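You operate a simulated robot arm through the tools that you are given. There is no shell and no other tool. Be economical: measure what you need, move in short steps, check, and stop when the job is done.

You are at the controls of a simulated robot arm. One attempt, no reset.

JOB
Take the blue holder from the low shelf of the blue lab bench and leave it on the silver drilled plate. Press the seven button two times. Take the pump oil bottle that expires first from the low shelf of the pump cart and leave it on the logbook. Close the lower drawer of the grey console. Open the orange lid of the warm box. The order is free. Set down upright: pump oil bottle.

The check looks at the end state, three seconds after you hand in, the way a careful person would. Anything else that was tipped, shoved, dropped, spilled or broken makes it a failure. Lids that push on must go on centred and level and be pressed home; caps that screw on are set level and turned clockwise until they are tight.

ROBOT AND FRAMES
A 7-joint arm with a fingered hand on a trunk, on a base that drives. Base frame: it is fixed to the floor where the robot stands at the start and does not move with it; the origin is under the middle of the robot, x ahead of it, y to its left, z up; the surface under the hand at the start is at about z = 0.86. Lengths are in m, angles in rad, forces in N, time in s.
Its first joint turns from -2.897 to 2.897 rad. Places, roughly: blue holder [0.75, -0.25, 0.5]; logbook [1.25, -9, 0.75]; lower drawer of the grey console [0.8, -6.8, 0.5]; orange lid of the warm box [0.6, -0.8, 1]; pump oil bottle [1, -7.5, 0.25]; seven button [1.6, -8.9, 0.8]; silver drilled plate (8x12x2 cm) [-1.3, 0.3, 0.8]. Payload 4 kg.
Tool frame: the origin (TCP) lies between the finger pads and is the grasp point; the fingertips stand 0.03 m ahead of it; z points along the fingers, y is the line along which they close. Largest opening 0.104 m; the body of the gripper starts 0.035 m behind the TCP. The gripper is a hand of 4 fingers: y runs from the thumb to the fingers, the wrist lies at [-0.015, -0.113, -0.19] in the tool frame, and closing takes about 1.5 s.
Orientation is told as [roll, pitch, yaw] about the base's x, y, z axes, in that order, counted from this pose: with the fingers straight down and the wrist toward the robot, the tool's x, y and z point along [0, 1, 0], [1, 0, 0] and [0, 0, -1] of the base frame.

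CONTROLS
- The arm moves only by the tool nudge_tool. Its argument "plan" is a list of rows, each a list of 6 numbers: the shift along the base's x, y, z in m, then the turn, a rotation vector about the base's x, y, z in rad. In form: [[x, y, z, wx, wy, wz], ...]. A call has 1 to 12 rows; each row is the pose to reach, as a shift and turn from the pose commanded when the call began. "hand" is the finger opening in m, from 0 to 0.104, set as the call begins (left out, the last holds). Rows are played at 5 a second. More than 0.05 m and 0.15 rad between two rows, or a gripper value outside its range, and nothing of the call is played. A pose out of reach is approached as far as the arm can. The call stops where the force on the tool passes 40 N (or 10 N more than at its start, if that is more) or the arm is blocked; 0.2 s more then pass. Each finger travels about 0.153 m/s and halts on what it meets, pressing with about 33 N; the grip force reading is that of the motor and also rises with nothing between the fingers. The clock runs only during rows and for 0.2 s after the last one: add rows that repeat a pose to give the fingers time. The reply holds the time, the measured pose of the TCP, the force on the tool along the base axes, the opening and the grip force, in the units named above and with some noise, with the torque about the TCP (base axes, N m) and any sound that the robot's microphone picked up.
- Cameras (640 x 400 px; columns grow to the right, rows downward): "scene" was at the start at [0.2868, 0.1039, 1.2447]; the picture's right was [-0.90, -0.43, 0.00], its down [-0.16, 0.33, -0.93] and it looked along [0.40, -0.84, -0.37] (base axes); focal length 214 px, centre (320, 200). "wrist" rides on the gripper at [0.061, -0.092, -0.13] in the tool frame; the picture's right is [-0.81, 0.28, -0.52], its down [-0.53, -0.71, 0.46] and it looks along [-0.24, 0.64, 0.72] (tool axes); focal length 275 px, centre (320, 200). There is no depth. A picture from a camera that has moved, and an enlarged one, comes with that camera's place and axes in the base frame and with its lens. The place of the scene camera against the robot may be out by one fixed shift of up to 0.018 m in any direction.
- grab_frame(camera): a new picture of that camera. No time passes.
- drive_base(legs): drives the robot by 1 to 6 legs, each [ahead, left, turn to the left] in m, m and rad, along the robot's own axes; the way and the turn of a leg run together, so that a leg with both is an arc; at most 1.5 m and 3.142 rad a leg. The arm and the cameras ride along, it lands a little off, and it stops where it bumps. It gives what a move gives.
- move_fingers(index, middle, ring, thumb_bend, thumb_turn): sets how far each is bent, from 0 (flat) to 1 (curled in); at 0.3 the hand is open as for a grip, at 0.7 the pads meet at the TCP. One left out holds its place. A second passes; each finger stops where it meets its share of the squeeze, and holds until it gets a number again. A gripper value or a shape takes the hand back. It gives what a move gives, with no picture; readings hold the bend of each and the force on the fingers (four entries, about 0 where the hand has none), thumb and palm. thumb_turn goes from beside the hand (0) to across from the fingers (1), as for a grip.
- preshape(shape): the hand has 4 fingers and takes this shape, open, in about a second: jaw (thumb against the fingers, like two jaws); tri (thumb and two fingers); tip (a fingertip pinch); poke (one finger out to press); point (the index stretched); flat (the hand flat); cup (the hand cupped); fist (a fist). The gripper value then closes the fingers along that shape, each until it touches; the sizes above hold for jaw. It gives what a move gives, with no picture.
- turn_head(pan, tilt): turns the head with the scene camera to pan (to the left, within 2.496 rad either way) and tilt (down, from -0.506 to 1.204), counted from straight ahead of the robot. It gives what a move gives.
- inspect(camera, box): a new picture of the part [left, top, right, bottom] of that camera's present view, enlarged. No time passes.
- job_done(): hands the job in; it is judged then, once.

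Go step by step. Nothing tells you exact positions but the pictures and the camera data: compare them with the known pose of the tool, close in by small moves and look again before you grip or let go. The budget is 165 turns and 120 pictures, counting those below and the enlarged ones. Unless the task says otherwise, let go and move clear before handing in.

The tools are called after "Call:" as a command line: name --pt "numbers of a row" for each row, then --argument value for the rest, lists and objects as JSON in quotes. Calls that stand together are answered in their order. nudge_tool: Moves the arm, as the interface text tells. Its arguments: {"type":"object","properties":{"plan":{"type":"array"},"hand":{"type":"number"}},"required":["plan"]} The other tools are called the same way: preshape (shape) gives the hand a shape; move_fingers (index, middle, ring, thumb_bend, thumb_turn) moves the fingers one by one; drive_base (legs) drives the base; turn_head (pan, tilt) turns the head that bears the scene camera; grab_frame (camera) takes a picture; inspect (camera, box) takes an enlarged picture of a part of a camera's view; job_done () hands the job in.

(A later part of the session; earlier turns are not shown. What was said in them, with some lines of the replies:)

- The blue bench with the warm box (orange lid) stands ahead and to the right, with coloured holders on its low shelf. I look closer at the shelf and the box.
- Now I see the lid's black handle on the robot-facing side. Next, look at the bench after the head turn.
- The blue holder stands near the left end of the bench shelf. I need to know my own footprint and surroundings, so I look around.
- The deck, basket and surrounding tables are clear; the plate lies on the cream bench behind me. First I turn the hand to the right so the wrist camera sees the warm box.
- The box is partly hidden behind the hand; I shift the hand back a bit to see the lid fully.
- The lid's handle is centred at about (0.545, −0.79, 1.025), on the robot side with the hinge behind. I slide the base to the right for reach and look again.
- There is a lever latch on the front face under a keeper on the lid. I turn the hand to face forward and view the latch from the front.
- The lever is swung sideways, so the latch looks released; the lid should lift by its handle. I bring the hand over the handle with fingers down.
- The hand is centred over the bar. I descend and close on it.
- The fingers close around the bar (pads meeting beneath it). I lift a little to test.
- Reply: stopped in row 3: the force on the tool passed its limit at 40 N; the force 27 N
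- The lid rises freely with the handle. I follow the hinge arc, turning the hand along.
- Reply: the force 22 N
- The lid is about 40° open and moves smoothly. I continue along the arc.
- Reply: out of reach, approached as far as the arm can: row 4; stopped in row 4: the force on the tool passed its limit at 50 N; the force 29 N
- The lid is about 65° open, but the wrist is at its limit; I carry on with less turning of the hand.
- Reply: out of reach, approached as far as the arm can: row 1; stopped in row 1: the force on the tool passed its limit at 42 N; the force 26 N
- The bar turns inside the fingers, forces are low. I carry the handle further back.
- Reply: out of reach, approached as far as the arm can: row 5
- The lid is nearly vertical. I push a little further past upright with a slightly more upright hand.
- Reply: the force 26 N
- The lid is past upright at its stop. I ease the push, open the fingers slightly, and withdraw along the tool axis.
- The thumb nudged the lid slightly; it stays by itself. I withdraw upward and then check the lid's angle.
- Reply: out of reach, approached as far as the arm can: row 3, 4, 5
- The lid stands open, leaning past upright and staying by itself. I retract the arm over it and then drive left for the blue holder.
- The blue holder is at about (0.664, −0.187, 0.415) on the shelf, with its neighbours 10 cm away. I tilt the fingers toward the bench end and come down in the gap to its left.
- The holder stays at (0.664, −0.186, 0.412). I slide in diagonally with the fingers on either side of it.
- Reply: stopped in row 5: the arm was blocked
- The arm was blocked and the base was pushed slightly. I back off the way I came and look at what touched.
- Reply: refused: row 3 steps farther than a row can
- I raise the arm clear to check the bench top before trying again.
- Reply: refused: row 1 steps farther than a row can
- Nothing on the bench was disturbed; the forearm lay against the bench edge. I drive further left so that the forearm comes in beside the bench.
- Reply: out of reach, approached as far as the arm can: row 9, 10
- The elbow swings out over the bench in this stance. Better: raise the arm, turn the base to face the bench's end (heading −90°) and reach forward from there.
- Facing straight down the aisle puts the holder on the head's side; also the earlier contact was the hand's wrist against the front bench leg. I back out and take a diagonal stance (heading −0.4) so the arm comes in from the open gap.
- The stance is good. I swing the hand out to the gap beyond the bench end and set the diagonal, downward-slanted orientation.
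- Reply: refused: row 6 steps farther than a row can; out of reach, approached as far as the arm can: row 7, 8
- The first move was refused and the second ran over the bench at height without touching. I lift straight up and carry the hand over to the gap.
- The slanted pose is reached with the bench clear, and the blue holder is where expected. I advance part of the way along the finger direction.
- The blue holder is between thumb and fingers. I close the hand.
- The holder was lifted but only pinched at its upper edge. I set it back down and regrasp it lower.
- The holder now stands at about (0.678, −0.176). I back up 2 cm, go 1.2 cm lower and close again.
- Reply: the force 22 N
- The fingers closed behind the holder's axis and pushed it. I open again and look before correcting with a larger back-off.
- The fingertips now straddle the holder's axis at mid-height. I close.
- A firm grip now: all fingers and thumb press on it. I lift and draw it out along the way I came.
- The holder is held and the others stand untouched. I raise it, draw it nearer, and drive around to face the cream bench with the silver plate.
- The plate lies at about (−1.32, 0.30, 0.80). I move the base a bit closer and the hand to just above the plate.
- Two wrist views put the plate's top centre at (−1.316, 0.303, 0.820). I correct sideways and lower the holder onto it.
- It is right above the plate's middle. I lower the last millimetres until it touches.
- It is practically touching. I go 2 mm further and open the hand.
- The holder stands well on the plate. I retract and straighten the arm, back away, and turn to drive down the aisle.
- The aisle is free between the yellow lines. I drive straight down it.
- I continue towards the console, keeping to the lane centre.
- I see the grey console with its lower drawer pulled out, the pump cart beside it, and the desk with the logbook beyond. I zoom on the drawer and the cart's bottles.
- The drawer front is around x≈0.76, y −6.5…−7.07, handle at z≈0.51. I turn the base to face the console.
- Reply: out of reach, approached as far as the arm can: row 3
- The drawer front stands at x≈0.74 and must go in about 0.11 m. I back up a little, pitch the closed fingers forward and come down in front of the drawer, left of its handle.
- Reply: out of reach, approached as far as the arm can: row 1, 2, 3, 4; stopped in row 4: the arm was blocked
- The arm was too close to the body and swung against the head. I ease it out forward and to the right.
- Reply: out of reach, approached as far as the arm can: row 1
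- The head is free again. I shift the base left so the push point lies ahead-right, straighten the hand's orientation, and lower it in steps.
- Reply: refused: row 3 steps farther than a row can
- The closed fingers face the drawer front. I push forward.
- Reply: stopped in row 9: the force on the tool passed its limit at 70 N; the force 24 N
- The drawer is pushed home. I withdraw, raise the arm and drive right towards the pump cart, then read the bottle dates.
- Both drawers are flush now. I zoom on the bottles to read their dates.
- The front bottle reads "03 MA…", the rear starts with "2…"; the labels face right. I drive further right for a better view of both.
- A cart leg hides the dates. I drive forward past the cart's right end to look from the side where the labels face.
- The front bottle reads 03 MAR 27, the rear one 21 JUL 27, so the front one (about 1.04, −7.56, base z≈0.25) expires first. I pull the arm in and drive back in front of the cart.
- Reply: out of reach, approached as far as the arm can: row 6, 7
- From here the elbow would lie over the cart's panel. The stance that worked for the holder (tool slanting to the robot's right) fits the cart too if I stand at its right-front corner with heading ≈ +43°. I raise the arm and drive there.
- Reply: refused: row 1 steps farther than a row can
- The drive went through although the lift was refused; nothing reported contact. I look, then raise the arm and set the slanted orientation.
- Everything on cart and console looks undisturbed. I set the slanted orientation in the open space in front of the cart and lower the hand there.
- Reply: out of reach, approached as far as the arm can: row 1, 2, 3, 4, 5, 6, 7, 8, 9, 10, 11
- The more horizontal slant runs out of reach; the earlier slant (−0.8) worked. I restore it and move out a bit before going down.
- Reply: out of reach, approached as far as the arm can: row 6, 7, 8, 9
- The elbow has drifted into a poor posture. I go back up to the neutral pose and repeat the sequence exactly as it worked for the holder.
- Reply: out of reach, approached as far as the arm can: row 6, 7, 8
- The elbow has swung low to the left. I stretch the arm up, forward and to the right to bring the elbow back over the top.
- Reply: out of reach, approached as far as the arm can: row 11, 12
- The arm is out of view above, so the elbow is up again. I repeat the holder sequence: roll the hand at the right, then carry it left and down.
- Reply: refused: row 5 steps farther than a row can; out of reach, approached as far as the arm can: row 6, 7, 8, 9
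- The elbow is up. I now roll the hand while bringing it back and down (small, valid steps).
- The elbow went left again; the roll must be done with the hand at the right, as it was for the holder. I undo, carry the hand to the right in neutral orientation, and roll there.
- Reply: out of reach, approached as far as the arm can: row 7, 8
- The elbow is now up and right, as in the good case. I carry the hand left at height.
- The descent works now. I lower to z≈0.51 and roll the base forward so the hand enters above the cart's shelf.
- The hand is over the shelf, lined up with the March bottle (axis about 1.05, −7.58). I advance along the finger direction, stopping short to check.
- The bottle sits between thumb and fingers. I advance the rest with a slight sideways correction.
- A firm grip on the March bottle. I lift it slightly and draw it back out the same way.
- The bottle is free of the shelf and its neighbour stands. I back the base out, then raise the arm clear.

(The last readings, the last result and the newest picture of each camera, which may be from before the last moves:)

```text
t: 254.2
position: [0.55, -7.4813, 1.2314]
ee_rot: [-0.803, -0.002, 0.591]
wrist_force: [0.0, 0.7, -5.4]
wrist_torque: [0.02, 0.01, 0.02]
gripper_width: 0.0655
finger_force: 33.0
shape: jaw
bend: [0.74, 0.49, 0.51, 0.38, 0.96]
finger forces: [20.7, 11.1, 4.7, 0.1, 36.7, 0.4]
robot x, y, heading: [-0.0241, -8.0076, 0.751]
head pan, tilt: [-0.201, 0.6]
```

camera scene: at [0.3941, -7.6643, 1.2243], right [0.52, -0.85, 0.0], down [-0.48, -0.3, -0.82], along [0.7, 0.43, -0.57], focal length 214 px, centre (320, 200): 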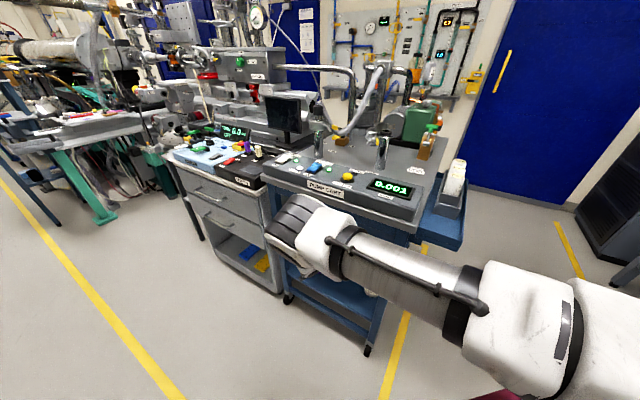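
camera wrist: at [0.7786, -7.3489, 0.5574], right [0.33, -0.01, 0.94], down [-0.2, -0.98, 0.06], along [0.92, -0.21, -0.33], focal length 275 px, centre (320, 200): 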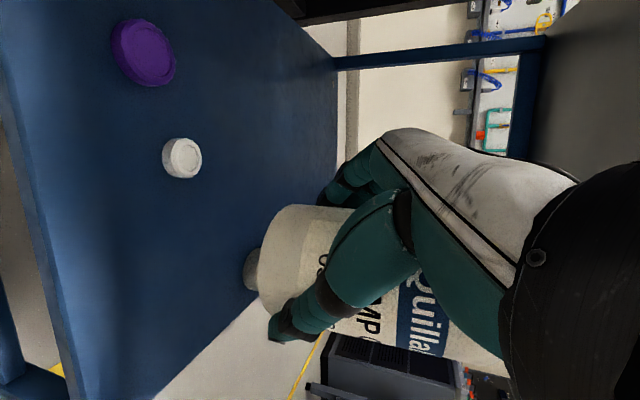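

Call:
drive_base --legs '[[0, 0, -1.414], [0.5, 0.21, 0]]'

Call:
turn_head --pan -0.25 --tilt 0.5

Call:
grab_frame --camera "scene"

```text
t: 260.8
position: [1.1097, -8.6383, 1.232]
ee_rot: [-0.801, -0.001, -0.816]
wrist_force: [0.0, -0.2, -4.3]
wrist_torque: [0.02, -0.03, 0.02]
gripper_width: 0.0656
finger_force: 32.9
shape: jaw
bend: [0.74, 0.49, 0.51, 0.39, 0.96]
finger forces: [20.0, 11.2, 4.6, 0.0, 35.7, 0.4]
robot x, y, heading: [0.4976, -8.1505, -0.662]
head pan, tilt: [-0.201, 0.6]
```

```text
t: 261.5
position: [1.1086, -8.6385, 1.2318]
ee_rot: [-0.8, -0.001, -0.817]
wrist_force: [0.2, 0.3, -4.7]
wrist_torque: [0.05, -0.07, 0.01]
gripper_width: 0.0655
finger_force: 33.0
shape: jaw
bend: [0.74, 0.49, 0.51, 0.39, 0.96]
finger forces: [20.0, 11.2, 4.7, 0.0, 35.7, 0.4]
robot x, y, heading: [0.4955, -8.1501, -0.659]
head pan, tilt: [-0.25, 0.499]
```

```text
10 pictures are left
camera scene: at [0.872, -8.2252, 1.2333], right [-0.79, -0.61, 0.0], down [-0.29, 0.38, -0.88], along [0.54, -0.69, -0.48], focal length 214 px, centre (320, 200)
```

scene: 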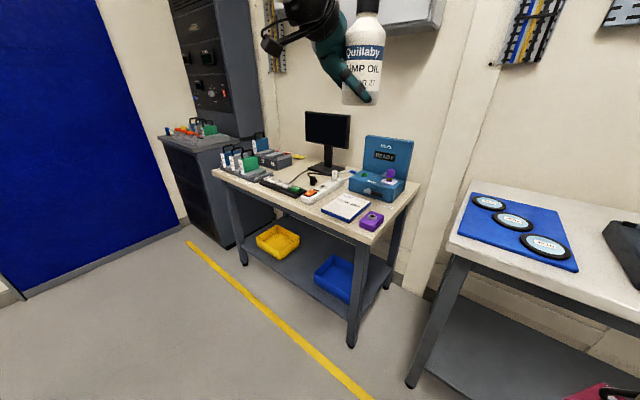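

Call:
inspect --camera "scene" --box '[210, 130, 420, 250]'

```text
3.05 times, centred on (315, 190) of scene
camera zoom: at [0.872, -8.2252, 1.2333], right [-0.79, -0.61, 0.0], down [-0.29, 0.38, -0.88], along [0.54, -0.69, -0.48], focal length 654 px, centre (335, 230)
```

zoom: 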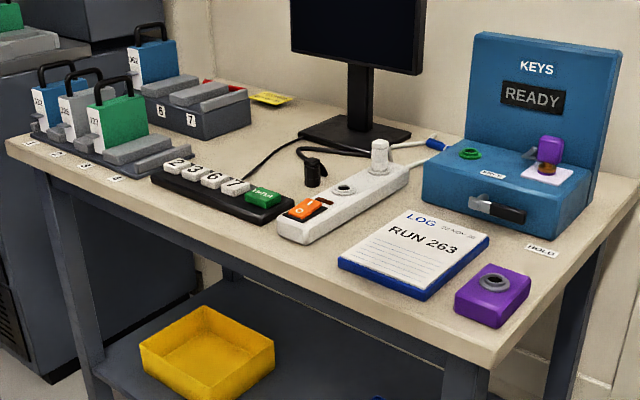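

The logbook ("LOG RUN 263") is centred near (1.25, −8.88); the keypad with 2 3 6 7 keys lies to its left. I drive to the placing stance and bring the bottle over the logbook.

Call:
drive_base --legs '[[0.2, 0.058, 0]]'

Call:
nudge_tool --pt "0 -0.03 -0.03 0 0 0" --pt "0 -0.06 -0.06 0 0 0" --pt "0 -0.09 -0.09 0 0 0" --pt "0 -0.12 -0.12 0 0 0" --pt "0 -0.12 -0.16 0 0 0" --pt "0 -0.12 -0.2 0 0 0"

Call:
inspect --camera "scene" --box '[220, 80, 460, 240]'

```text
t: 263.1
position: [1.3033, -8.7153, 1.2319]
ee_rot: [-0.801, -0.002, -0.816]
wrist_force: [0.2, -0.2, -5.0]
wrist_torque: [0.01, -0.03, -0.02]
gripper_width: 0.0653
finger_force: 33.3
shape: jaw
bend: [0.74, 0.49, 0.51, 0.39, 0.96]
finger forces: [20.0, 11.4, 4.7, 0.0, 35.8, 0.5]
robot x, y, heading: [0.6895, -8.2281, -0.662]
head pan, tilt: [-0.25, 0.499]
```

```text
t: 264.5
position: [1.303, -8.836, 1.0323]
ee_rot: [-0.802, -0.004, -0.817]
wrist_force: [-0.8, -0.5, -4.8]
wrist_torque: [0.05, -0.12, 0.0]
gripper_width: 0.0653
finger_force: 32.7
shape: jaw
bend: [0.74, 0.49, 0.51, 0.39, 0.96]
finger forces: [20.0, 11.1, 4.7, 0.0, 35.8, 0.5]
robot x, y, heading: [0.6936, -8.2304, -0.66]
head pan, tilt: [-0.25, 0.499]
```

```text
2.50 times, centred on (340, 160) of scene
camera zoom: at [1.0657, -8.302, 1.2334], right [-0.79, -0.61, 0.0], down [-0.29, 0.38, -0.88], along [0.54, -0.69, -0.48], focal length 536 px, centre (270, 300)
```

zoom: 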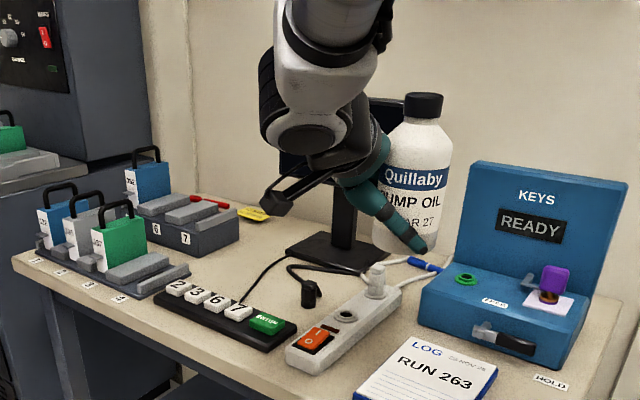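

Call:
nudge_tool --pt "-0.012 -0.011 -0.03 0 0 0" --pt "-0.024 -0.022 -0.06 0 0 0" --pt "-0.035 -0.032 -0.09 0 0 0" --pt "-0.035 -0.032 -0.12 0 0 0"

Call:
grab_frame --camera "wrist"

```text
t: 265.5
position: [1.268, -8.8674, 0.9113]
ee_rot: [-0.799, -0.002, -0.816]
wrist_force: [-1.5, 0.0, -4.8]
wrist_torque: [0.0, -0.1, -0.01]
gripper_width: 0.0657
finger_force: 33.2
shape: jaw
bend: [0.74, 0.49, 0.51, 0.39, 0.96]
finger forces: [20.0, 11.2, 4.7, 0.1, 35.7, 0.6]
robot x, y, heading: [0.6924, -8.2289, -0.661]
head pan, tilt: [-0.25, 0.499]
```

```text
7 pictures are left
camera wrist: at [1.3048, -8.7064, 0.9582], right [0.05, -0.33, 0.94], down [-1.0, 0.04, 0.06], along [-0.06, -0.94, -0.33], focal length 275 px, centre (320, 200)
```

wrist: 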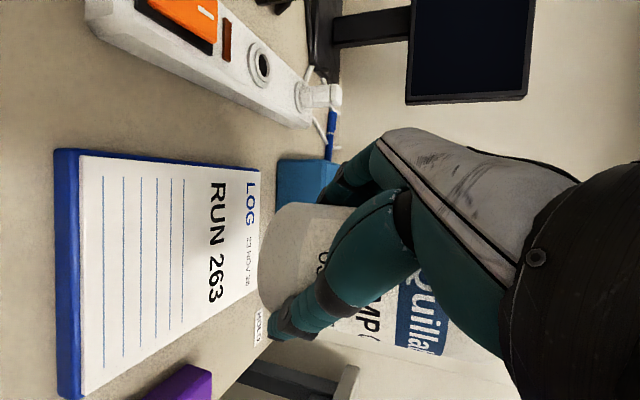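

The bottle is above the logbook's middle. I lower it, first 5 cm, then in small steps watching the force.

Call:
nudge_tool --pt "0 0.006 -0.015 0 0 0" --pt "0 0.012 -0.03 0 0 0" --pt "0 0.012 -0.04 0 0 0"

Call:
nudge_tool --pt "0 0 -0.003 0 0 0" --pt "0 0 -0.006 0 0 0"

Call:
nudge_tool --pt "0 0 -0.003 0 0 0" --pt "0 0 -0.006 0 0 0"

```text
t: 266.3
position: [1.2685, -8.8556, 0.8715]
ee_rot: [-0.802, -0.003, -0.816]
wrist_force: [-0.4, -0.4, -5.3]
wrist_torque: [0.02, -0.1, -0.01]
gripper_width: 0.0655
finger_force: 32.9
shape: jaw
bend: [0.74, 0.49, 0.51, 0.39, 0.96]
finger forces: [20.0, 11.3, 4.7, 0.0, 35.7, 0.7]
robot x, y, heading: [0.6936, -8.228, -0.657]
head pan, tilt: [-0.25, 0.499]
```

```text
t: 266.9
position: [1.269, -8.8554, 0.8658]
ee_rot: [-0.8, -0.002, -0.818]
wrist_force: [-0.1, 0.3, -4.0]
wrist_torque: [-0.01, -0.05, 0.03]
gripper_width: 0.0656
finger_force: 32.7
shape: jaw
bend: [0.74, 0.49, 0.51, 0.39, 0.96]
finger forces: [20.0, 11.2, 4.6, 0.0, 35.6, 0.6]
robot x, y, heading: [0.6918, -8.2281, -0.653]
head pan, tilt: [-0.25, 0.499]
```

```text
t: 267.5
position: [1.269, -8.8552, 0.8594]
ee_rot: [-0.8, -0.002, -0.816]
wrist_force: [-0.3, -0.3, -5.2]
wrist_torque: [-0.01, -0.07, 0.01]
gripper_width: 0.0652
finger_force: 32.5
shape: jaw
bend: [0.74, 0.49, 0.51, 0.39, 0.96]
finger forces: [19.9, 11.3, 4.8, 0.0, 35.7, 0.6]
robot x, y, heading: [0.6941, -8.2302, -0.661]
head pan, tilt: [-0.25, 0.499]
```

Call:
nudge_tool --pt "0 0 -0.002 0 0 0" --pt "0 0 -0.005 0 0 0"

Call:
nudge_tool --pt "0 0 -0.002 0 0 0" --pt "0 0 -0.004 0 0 0"

Call:
nudge_tool --pt "0 0 -0.002 0 0 0" --pt "0 0 -0.003 0 0 0"

```text
t: 268.1
position: [1.2695, -8.8554, 0.8548]
ee_rot: [-0.803, -0.003, -0.818]
wrist_force: [0.9, -0.1, -5.2]
wrist_torque: [0.03, -0.07, 0.0]
gripper_width: 0.0654
finger_force: 32.2
shape: jaw
bend: [0.74, 0.49, 0.51, 0.39, 0.96]
finger forces: [20.1, 11.2, 4.7, 0.0, 35.7, 0.7]
robot x, y, heading: [0.6916, -8.2274, -0.659]
head pan, tilt: [-0.25, 0.499]
```

```text
t: 268.7
position: [1.2694, -8.8552, 0.8513]
ee_rot: [-0.8, -0.004, -0.817]
wrist_force: [-0.7, -0.2, -5.2]
wrist_torque: [-0.02, -0.05, 0.01]
gripper_width: 0.0653
finger_force: 33.2
shape: jaw
bend: [0.74, 0.49, 0.51, 0.39, 0.96]
finger forces: [19.9, 11.2, 4.7, 0.0, 35.8, 0.6]
robot x, y, heading: [0.6869, -8.2316, -0.658]
head pan, tilt: [-0.25, 0.499]
```

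```text
t: 269.3
position: [1.2688, -8.855, 0.8474]
ee_rot: [-0.802, -0.001, -0.818]
wrist_force: [-0.4, -0.2, -4.8]
wrist_torque: [-0.05, -0.06, 0.04]
gripper_width: 0.0655
finger_force: 32.6
shape: jaw
bend: [0.74, 0.49, 0.51, 0.39, 0.96]
finger forces: [20.0, 11.2, 4.6, 0.1, 35.7, 0.5]
robot x, y, heading: [0.6922, -8.2338, -0.66]
head pan, tilt: [-0.25, 0.499]
```

Call:
nudge_tool --pt "0 0 -0.002 0 0 0" --pt "0 0 -0.004 0 0 0"

Call:
nudge_tool --pt "0 0 -0.002 0 0 0" --pt "0 0 -0.003 0 0 0"

Call:
nudge_tool --pt "0 0 -0.002 0 0 0" --pt "0 0 -0.003 0 0 0"

Call:
inspect --camera "wrist" --box '[60, 130, 380, 400]'

```text
t: 269.9
position: [1.2679, -8.8557, 0.8443]
ee_rot: [-0.802, -0.003, -0.817]
wrist_force: [0.1, -0.6, -4.6]
wrist_torque: [0.03, -0.08, 0.01]
gripper_width: 0.0655
finger_force: 32.9
shape: jaw
bend: [0.74, 0.49, 0.51, 0.39, 0.96]
finger forces: [20.0, 11.1, 4.7, 0.0, 35.7, 0.7]
robot x, y, heading: [0.6927, -8.232, -0.655]
head pan, tilt: [-0.25, 0.499]
```

```text
t: 270.5
position: [1.2691, -8.8545, 0.8403]
ee_rot: [-0.799, -0.002, -0.817]
wrist_force: [0.3, -0.1, -4.2]
wrist_torque: [-0.01, -0.05, 0.01]
gripper_width: 0.0655
finger_force: 33.0
shape: jaw
bend: [0.74, 0.49, 0.51, 0.39, 0.96]
finger forces: [19.9, 11.2, 4.7, 0.0, 35.7, 0.5]
robot x, y, heading: [0.6917, -8.2326, -0.661]
head pan, tilt: [-0.25, 0.499]
```

```text
t: 271.1
position: [1.2678, -8.8551, 0.8374]
ee_rot: [-0.801, -0.001, -0.818]
wrist_force: [0.5, -0.2, -5.5]
wrist_torque: [0.03, -0.1, -0.02]
gripper_width: 0.065
finger_force: 32.7
shape: jaw
bend: [0.74, 0.49, 0.51, 0.39, 0.96]
finger forces: [20.0, 11.2, 4.7, 0.0, 35.7, 0.6]
robot x, y, heading: [0.6893, -8.2312, -0.656]
head pan, tilt: [-0.25, 0.499]
```

```text
1.48 times, centred on (220, 265) of wrist
camera zoom: at [1.3052, -8.6939, 0.884], right [0.05, -0.33, 0.94], down [-1.0, 0.04, 0.06], along [-0.06, -0.94, -0.33], focal length 408 px, centre (468, 104)
```

zoom: 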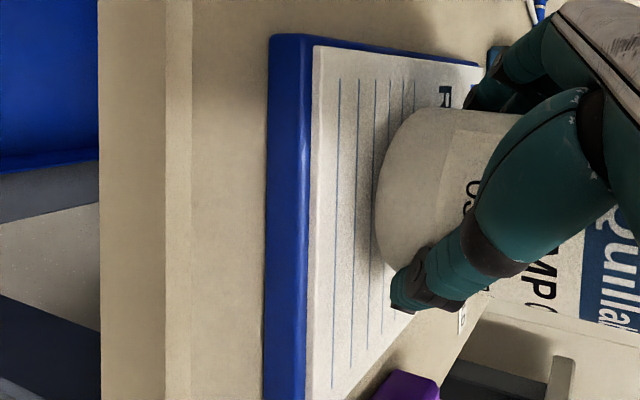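

Call:
nudge_tool --pt "0 0 -0.002 0 0 0" --pt "0 0 -0.003 0 0 0"

Call:
nudge_tool --pt "0 0 -0.002 0 0 0" --pt "0 0 -0.003 0 0 0"

Call:
nudge_tool --pt "0 0 -0.002 0 0 0" --pt "0 0 -0.003 0 0 0"

```text
t: 271.7
position: [1.2694, -8.8551, 0.8344]
ee_rot: [-0.802, -0.001, -0.817]
wrist_force: [0.2, -0.1, -4.8]
wrist_torque: [0.04, -0.08, -0.01]
gripper_width: 0.0652
finger_force: 33.1
shape: jaw
bend: [0.74, 0.49, 0.51, 0.39, 0.96]
finger forces: [20.0, 11.2, 4.6, 0.0, 35.7, 0.6]
robot x, y, heading: [0.6935, -8.229, -0.655]
head pan, tilt: [-0.25, 0.499]
```

```text
t: 272.3
position: [1.2689, -8.855, 0.8321]
ee_rot: [-0.799, -0.002, -0.816]
wrist_force: [-0.4, 0.8, -3.3]
wrist_torque: [-0.01, 0.0, -0.01]
gripper_width: 0.0654
finger_force: 33.2
shape: jaw
bend: [0.74, 0.49, 0.51, 0.39, 0.96]
finger forces: [19.7, 11.3, 4.7, 0.0, 35.8, 1.1]
robot x, y, heading: [0.6873, -8.2267, -0.659]
head pan, tilt: [-0.25, 0.499]
```

```text
t: 272.9
position: [1.2703, -8.855, 0.8303]
ee_rot: [-0.802, -0.004, -0.815]
wrist_force: [0.9, -0.4, 9.7]
wrist_torque: [-0.04, 0.22, -0.09]
gripper_width: 0.0654
finger_force: 33.2
shape: jaw
bend: [0.74, 0.49, 0.51, 0.38, 0.97]
finger forces: [19.6, 11.9, 5.7, 0.1, 37.9, 2.3]
robot x, y, heading: [0.6921, -8.2263, -0.657]
head pan, tilt: [-0.25, 0.499]
```

The bottle stands on the logbook. I open the hand and withdraw along the finger axis.

Call:
nudge_tool --pt "0 0 0.001 0 0 0" --pt "0 0 0.001 0 0 0" --pt "0 0 0.001 0 0 0" --pt "0 0 0.001 0 0 0" --pt "0 0 0.001 0 0 0" --hand 0.1

Call:
nudge_tool --pt "0.013 0.012 0.017 0 0 0" --pt "0.028 0.026 0.037 0 0 0" --pt "0.044 0.041 0.058 0 0 0" --pt "0.06 0.056 0.082 0 0 0" --pt "0.075 0.07 0.11 0 0 0" --pt "0.085 0.08 0.145 0 0 0" --pt "0.09 0.085 0.185 0 0 0"

Call:
inspect --camera "scene" --box '[220, 120, 440, 260]'

```text
t: 274.1
position: [1.2685, -8.8557, 0.8298]
ee_rot: [-0.802, -0.004, -0.817]
wrist_force: [0.3, -0.1, 0.5]
wrist_torque: [-0.02, 0.05, -0.01]
gripper_width: 0.0996
finger_force: 0.1
shape: jaw
bend: [0.31, 0.31, 0.3, 0.31, 0.98]
finger forces: [0.1, 0.1, 0.0, 0.1, 0.1, 0.4]
robot x, y, heading: [0.6888, -8.2274, -0.662]
head pan, tilt: [-0.25, 0.499]
```

```text
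t: 275.7
position: [1.358, -8.7706, 1.0142]
ee_rot: [-0.801, -0.003, -0.816]
wrist_force: [0.1, 0.1, 0.7]
wrist_torque: [0.01, 0.0, 0.01]
gripper_width: 0.0998
finger_force: 0.1
shape: jaw
bend: [0.31, 0.31, 0.3, 0.31, 0.98]
finger forces: [0.1, 0.0, 0.1, 0.0, 0.0, 0.0]
robot x, y, heading: [0.6895, -8.2307, -0.656]
head pan, tilt: [-0.25, 0.499]
```

```text
2.86 times, centred on (330, 190) of scene
camera zoom: at [1.0661, -8.3019, 1.2333], right [-0.79, -0.61, 0.0], down [-0.29, 0.38, -0.88], along [0.54, -0.69, -0.48], focal length 613 px, centre (291, 229)
```

zoom: 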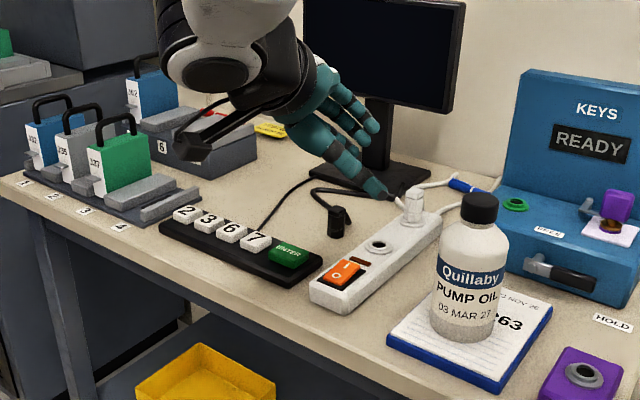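

The bottle stands upright on the logbook. Next the "7" key, at about (1.587, −8.886, 0.77): I raise and straighten the hand, then move the base closer.

Call:
nudge_tool --pt "0.005 0.005 0.04 0 0 0" --pt "0.01 0.01 0.08 0.08 -0.085 0" --pt "0.01 0.02 0.12 0.17 -0.18 0" --pt "0.01 0.03 0.15 0.26 -0.277 0" --pt "0.01 0.04 0.18 0.35 -0.374 0" --pt "0.01 0.05 0.2 0.45 -0.478 0" --pt "0.01 0.05 0.2 0.548 -0.583 0"

Call:
drive_base --legs '[[0.16, 0.087, 0]]'

Call:
move_fingers --index 1.0 --middle 0.7 --ring 1.0 --thumb_bend 0.7 --thumb_turn 1.0

```text
t: 277.3
position: [1.3676, -8.7203, 1.2161]
ee_rot: [0.0, -0.001, -0.82]
wrist_force: [0.3, 0.8, -0.4]
wrist_torque: [0.01, -0.02, -0.01]
gripper_width: 0.0996
finger_force: 0.0
shape: jaw
bend: [0.31, 0.31, 0.3, 0.31, 0.98]
finger forces: [0.1, 0.0, 0.0, 0.1, 0.0, 0.0]
robot x, y, heading: [0.6953, -8.2312, -0.66]
head pan, tilt: [-0.25, 0.499]
```

```text
t: 278.8
position: [1.5491, -8.7501, 1.2161]
ee_rot: [0.0, -0.001, -0.817]
wrist_force: [-0.1, -0.5, -0.4]
wrist_torque: [-0.03, -0.02, -0.01]
gripper_width: 0.0996
finger_force: 0.0
shape: jaw
bend: [0.31, 0.31, 0.3, 0.31, 0.98]
finger forces: [0.0, 0.0, 0.0, 0.0, 0.0, 0.1]
robot x, y, heading: [0.8725, -8.2613, -0.652]
head pan, tilt: [-0.25, 0.499]
```

```text
t: 279.8
position: [1.5483, -8.7505, 1.2153]
ee_rot: [-0.001, -0.002, -0.819]
wrist_force: [0.6, -0.6, -0.4]
wrist_torque: [0.03, 0.01, 0.01]
gripper_width: 0.0463
finger_force: 0.1
shape: fingers
bend: [1.0, 0.7, 1.0, 0.7, 1.0]
finger forces: [0.1, 0.0, 0.0, 0.1, 0.0, 0.1]
robot x, y, heading: [0.8677, -8.2589, -0.663]
head pan, tilt: [-0.25, 0.499]
```

Call:
nudge_tool --pt "0.005 -0.02 -0.02 0 0 0.13" --pt "0.01 -0.04 -0.05 0 0 0.26" --pt "0.015 -0.06 -0.08 0 0 0.39" --pt "0.02 -0.08 -0.11 0 0 0.52" --pt "0.025 -0.1 -0.14 0 0 0.65" --pt "0.03 -0.12 -0.17 0 0 0.75" --pt "0.039 -0.136 -0.2 0 0 0.817" --pt "0.039 -0.136 -0.24 0 0 0.817"

Call:
grab_frame --camera "wrist"

```text
t: 281.6
position: [1.5892, -8.8861, 0.9761]
ee_rot: [-0.001, -0.004, 0.0]
wrist_force: [0.0, 0.9, 0.5]
wrist_torque: [-0.04, 0.01, 0.01]
gripper_width: 0.0462
finger_force: 0.0
shape: fingers
bend: [1.0, 0.7, 1.0, 0.7, 1.0]
finger forces: [0.1, 0.1, 0.0, 0.0, 0.1, 0.0]
robot x, y, heading: [0.8692, -8.2582, -0.654]
head pan, tilt: [-0.25, 0.499]
```

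```text
4 pictures are left
camera wrist: at [1.4962, -8.8228, 1.1053], right [0.27, -0.81, 0.52], down [-0.71, -0.53, -0.46], along [0.65, -0.24, -0.72], focal length 275 px, centre (320, 200)
```

wrist: 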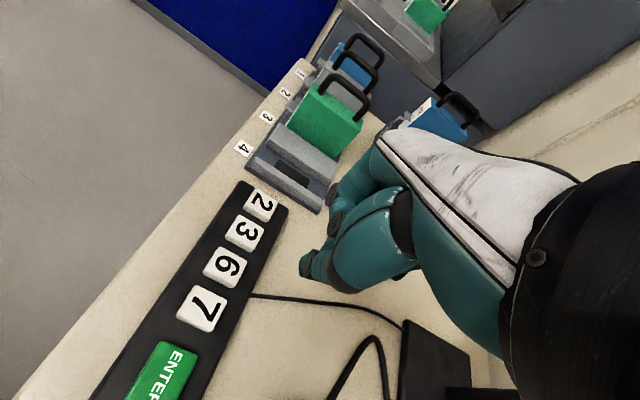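

By the wrist view the 7 key is at about (1.571, −8.853). I shift over it and descend to just above, then check.

Call:
nudge_tool --pt "-0.009 0.016 -0.03 0 0 0" --pt "-0.018 0.033 -0.06 0 0 0" --pt "-0.018 0.033 -0.1 0 0 0" --pt "-0.018 0.033 -0.125 0 0 0"

Call:
inspect --camera "wrist" --box '[140, 120, 420, 330]'

```text
t: 282.6
position: [1.5684, -8.8529, 0.8508]
ee_rot: [0.0, -0.001, -0.003]
wrist_force: [0.3, -0.1, 0.0]
wrist_torque: [-0.01, 0.01, 0.03]
gripper_width: 0.0463
finger_force: 0.0
shape: fingers
bend: [1.0, 0.7, 1.0, 0.7, 1.0]
finger forces: [0.0, 0.0, 0.0, 0.1, 0.0, 0.0]
robot x, y, heading: [0.8702, -8.2602, -0.657]
head pan, tilt: [-0.25, 0.499]
```

```text
1.90 times, centred on (280, 225) of wrist
camera zoom: at [1.4773, -8.7905, 0.9802], right [0.27, -0.81, 0.52], down [-0.71, -0.53, -0.46], along [0.65, -0.24, -0.72], focal length 524 px, centre (396, 152)
```

zoom: 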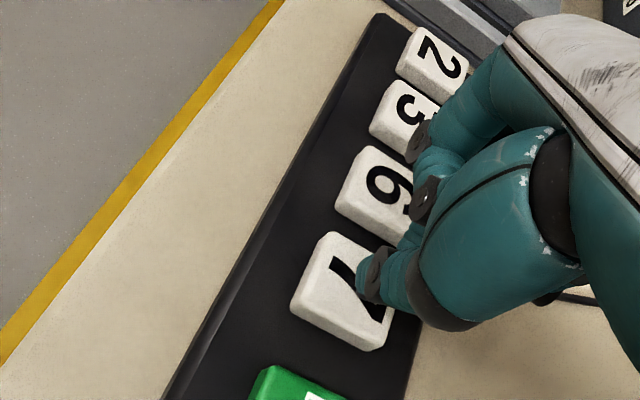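

The thumb tip is right over the 7, but the curled fingers' height is unclear. I lift a bit and use the plainly closed jaw, whose tips meet at the TCP, then look again.

Call:
nudge_tool --pt "-0.001 0.001 0.03 0 0 0" --pt "-0.003 0.002 0.06 0 0 0"

Call:
preshape --shape "jaw"

Call:
nudge_tool --pt "0 0 0 0 0 0" --pt "0 0 0 0 0 0" --pt "0 0 0 0 0 0" --pt "0 0 0 0 0 0" --pt "0 0 0 0 0 0" --pt "0 0 0 0 0 0" --pt "0 0 0 0 0 0" --pt "0 0 -0.03 0 0 0" --pt "0 0 -0.055 0 0 0" --hand 0.0

Call:
inspect --camera "wrist" --box '[180, 140, 380, 340]'

```text
t: 283.2
position: [1.5654, -8.8507, 0.9121]
ee_rot: [0.001, 0.001, -0.002]
wrist_force: [-0.4, 0.0, -0.1]
wrist_torque: [0.02, 0.02, 0.0]
gripper_width: 0.0462
finger_force: 0.1
shape: fingers
bend: [1.0, 0.7, 1.0, 0.7, 1.0]
finger forces: [0.0, 0.1, 0.0, 0.1, 0.0, 0.0]
robot x, y, heading: [0.8698, -8.2591, -0.659]
head pan, tilt: [-0.25, 0.499]
```

```text
t: 284.1
position: [1.5661, -8.8509, 0.9105]
ee_rot: [0.001, -0.002, -0.001]
wrist_force: [0.6, -0.3, 0.2]
wrist_torque: [0.03, 0.01, -0.03]
gripper_width: 0.1037
finger_force: 0.1
shape: jaw
bend: [0.3, 0.3, 0.3, 0.3, 0.98]
finger forces: [0.0, 0.1, 0.0, 0.0, 0.1, 0.1]
robot x, y, heading: [0.8681, -8.2595, -0.657]
head pan, tilt: [-0.25, 0.499]
```

```text
t: 286.1
position: [1.5651, -8.8512, 0.8566]
ee_rot: [0.0, -0.001, 0.001]
wrist_force: [0.3, 0.1, 0.5]
wrist_torque: [-0.01, 0.05, -0.01]
gripper_width: 0.0
finger_force: 32.4
shape: jaw
bend: [0.7, 0.7, 0.7, 0.46, 1.0]
finger forces: [0.1, 0.1, 0.0, 0.0, 0.0, 0.0]
robot x, y, heading: [0.8681, -8.257, -0.655]
head pan, tilt: [-0.25, 0.499]
```

```text
2.00 times, centred on (280, 240) of wrist
camera zoom: at [1.4743, -8.7884, 0.9858], right [0.27, -0.81, 0.52], down [-0.71, -0.53, -0.46], along [0.65, -0.24, -0.72], focal length 551 px, centre (400, 120)
```

zoom: 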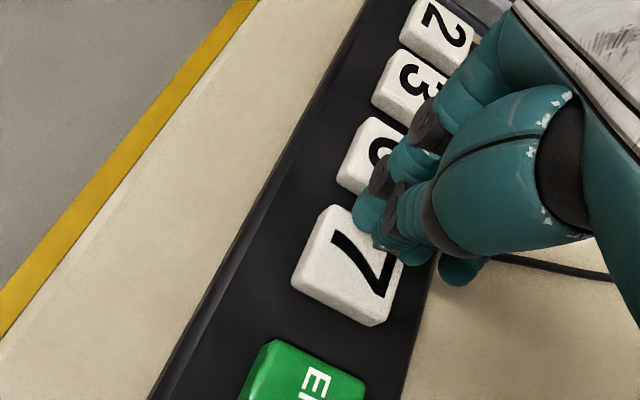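

The closed tips lie over the 7, shifted slightly to its back edge. I correct 1 cm forward and press down gently.

Call:
nudge_tool --pt "0 0.01 0 0 0 0" --pt "0 0.01 -0.012 0 0 0" --pt "0 0.01 -0.018 0 0 0" --pt "0 0.01 -0.022 0 0 0" --pt "0 0.01 -0.026 0 0 0" --pt "0 0.01 -0.029 0 0 0"

```text
t: 287.4
position: [1.5691, -8.8426, 0.8354]
ee_rot: [-0.008, -0.013, -0.002]
wrist_force: [0.4, 1.0, 22.5]
wrist_torque: [0.02, 0.0, 0.02]
gripper_width: 0.0002
finger_force: 32.7
shape: jaw
bend: [0.7, 0.7, 0.7, 0.46, 1.0]
finger forces: [0.0, 0.0, 0.0, 0.0, 0.1, 0.0]
robot x, y, heading: [0.873, -8.2602, -0.656]
head pan, tilt: [-0.25, 0.499]
heard: click
stopped in row 6: the force on the tool passed its limit at 44 N (the readings are from after the stop); the commanded pose is now the measured one
```

A click: first press done. I lift fully off and press once more.

Call:
nudge_tool --pt "0 0 0.01 0 0 0" --pt "0 0 0.022 0 0 0" --pt "0 0 0.022 0 0 0"

Call:
inspect --camera "scene" --box '[80, 80, 420, 290]'

```text
t: 288.2
position: [1.5684, -8.8409, 0.8537]
ee_rot: [-0.004, -0.007, -0.001]
wrist_force: [0.7, 0.3, 0.7]
wrist_torque: [-0.03, 0.0, 0.01]
gripper_width: 0.0001
finger_force: 32.9
shape: jaw
bend: [0.7, 0.7, 0.7, 0.46, 1.0]
finger forces: [0.1, 0.0, 0.1, 0.0, 0.0, 0.0]
robot x, y, heading: [0.8697, -8.261, -0.653]
head pan, tilt: [-0.25, 0.499]
```

```text
1.88 times, centred on (250, 185) of scene
camera zoom: at [1.2456, -8.332, 1.2334], right [-0.79, -0.62, 0.0], down [-0.29, 0.38, -0.88], along [0.54, -0.69, -0.48], focal length 404 px, centre (452, 228)
```

zoom: 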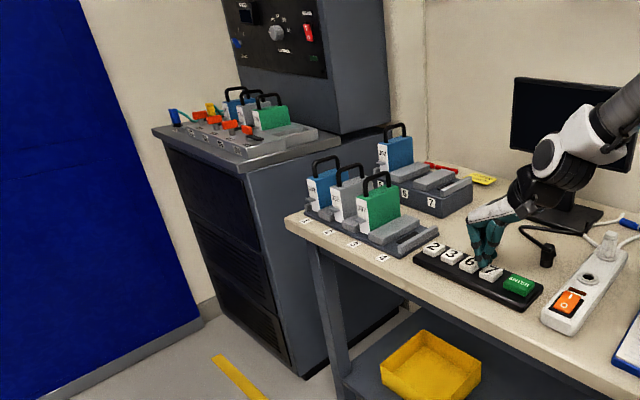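

The hand is just over the 7 key. Second press.

Call:
nudge_tool --pt "0 0 -0.01 0 0 0" --pt "0 0 -0.016 0 0 0" --pt "0 0 -0.02 0 0 0" --pt "0 0 -0.023 0 0 0" --pt "0 0 -0.026 0 0 0"

```text
t: 289.4
position: [1.5713, -8.842, 0.8364]
ee_rot: [-0.01, -0.017, -0.002]
wrist_force: [-0.9, 1.2, 22.5]
wrist_torque: [0.03, -0.01, 0.01]
gripper_width: 0.0
finger_force: 33.3
shape: jaw
bend: [0.7, 0.7, 0.7, 0.46, 1.0]
finger forces: [0.1, 0.1, 0.0, 0.0, 0.0, 0.0]
robot x, y, heading: [0.8671, -8.2577, -0.66]
head pan, tilt: [-0.25, 0.499]
heard: click
stopped in row 5: the force on the tool passed its limit at 43 N (the readings are from after the stop); the commanded pose is now the measured one
```

A second click. I lift the hand clear of the desk and take a last look at desk and bottle.

Call:
nudge_tool --pt "0 0 0.02 0 0 0" --pt "0 0 0.05 0 0 0" --pt "0 0.02 0.09 0 0 0" --pt "-0.01 0.05 0.12 0 0 0" --pt "-0.02 0.08 0.15 0 0 0" --pt "-0.03 0.11 0.18 0 0 0" --pt "-0.03 0.13 0.22 0 0 0" --pt "-0.03 0.13 0.26 0 0 0"

Call:
grab_frame --camera "scene"

```text
t: 291.1
position: [1.5399, -8.7123, 1.093]
ee_rot: [-0.007, -0.011, -0.004]
wrist_force: [0.4, -0.7, -0.9]
wrist_torque: [0.04, 0.01, 0.03]
gripper_width: 0.0
finger_force: 33.4
shape: jaw
bend: [0.7, 0.7, 0.7, 0.47, 1.0]
finger forces: [0.0, 0.0, 0.0, 0.0, 0.0, 0.1]
robot x, y, heading: [0.8684, -8.2603, -0.657]
head pan, tilt: [-0.25, 0.499]
```

```text
0 pictures are left
camera scene: at [1.2457, -8.3322, 1.2333], right [-0.79, -0.62, 0.0], down [-0.29, 0.38, -0.88], along [0.54, -0.69, -0.48], focal length 214 px, centre (320, 200)
```

scene: 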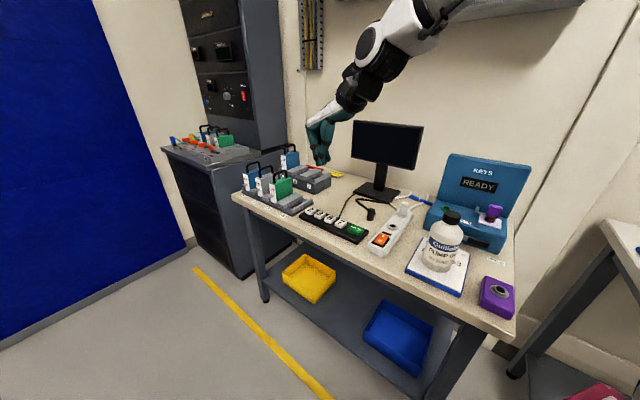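

The bottle stands upright on the logbook, the 7 key has clicked twice, and the hand is clear. The holder is on the plate, the drawer is closed, and the lid is open. I hand in.

Call:
job_done

```text
The job is handed in.
```

I did all five parts and handed the job in; the check has not reported a result.

- **Blue holder:** it stands upright on the silver drilled plate.
- **Seven button:** I pressed the 7 on the desk keypad twice and heard a click each time.
- **Pump oil bottle:** the one dated 03 MAR 27 stands upright on the logbook. The other one I could read was dated 21 JUL 27. A third container at the back of the shelf looked like a jar of something else, and I did not check its label.
- **Lower drawer:** it is pushed in flush with the drawer above.
- **Orange lid:** it leaned slightly past upright and stayed open by itself when I left the bench.

Three things may count against it:

- **Bench leg:** on the first try for the holder, the arm was blocked, most likely by the front leg of the blue bench, and my base was pushed a few centimetres. The bench and the things on it looked undisturbed afterwards.
- **Own head:** the arm also swung against the robot's own head once.
- **Holder on the shelf:** the blue holder was nudged a few centimetres on its shelf before I got a firm grip. Its neighbours stayed standing.
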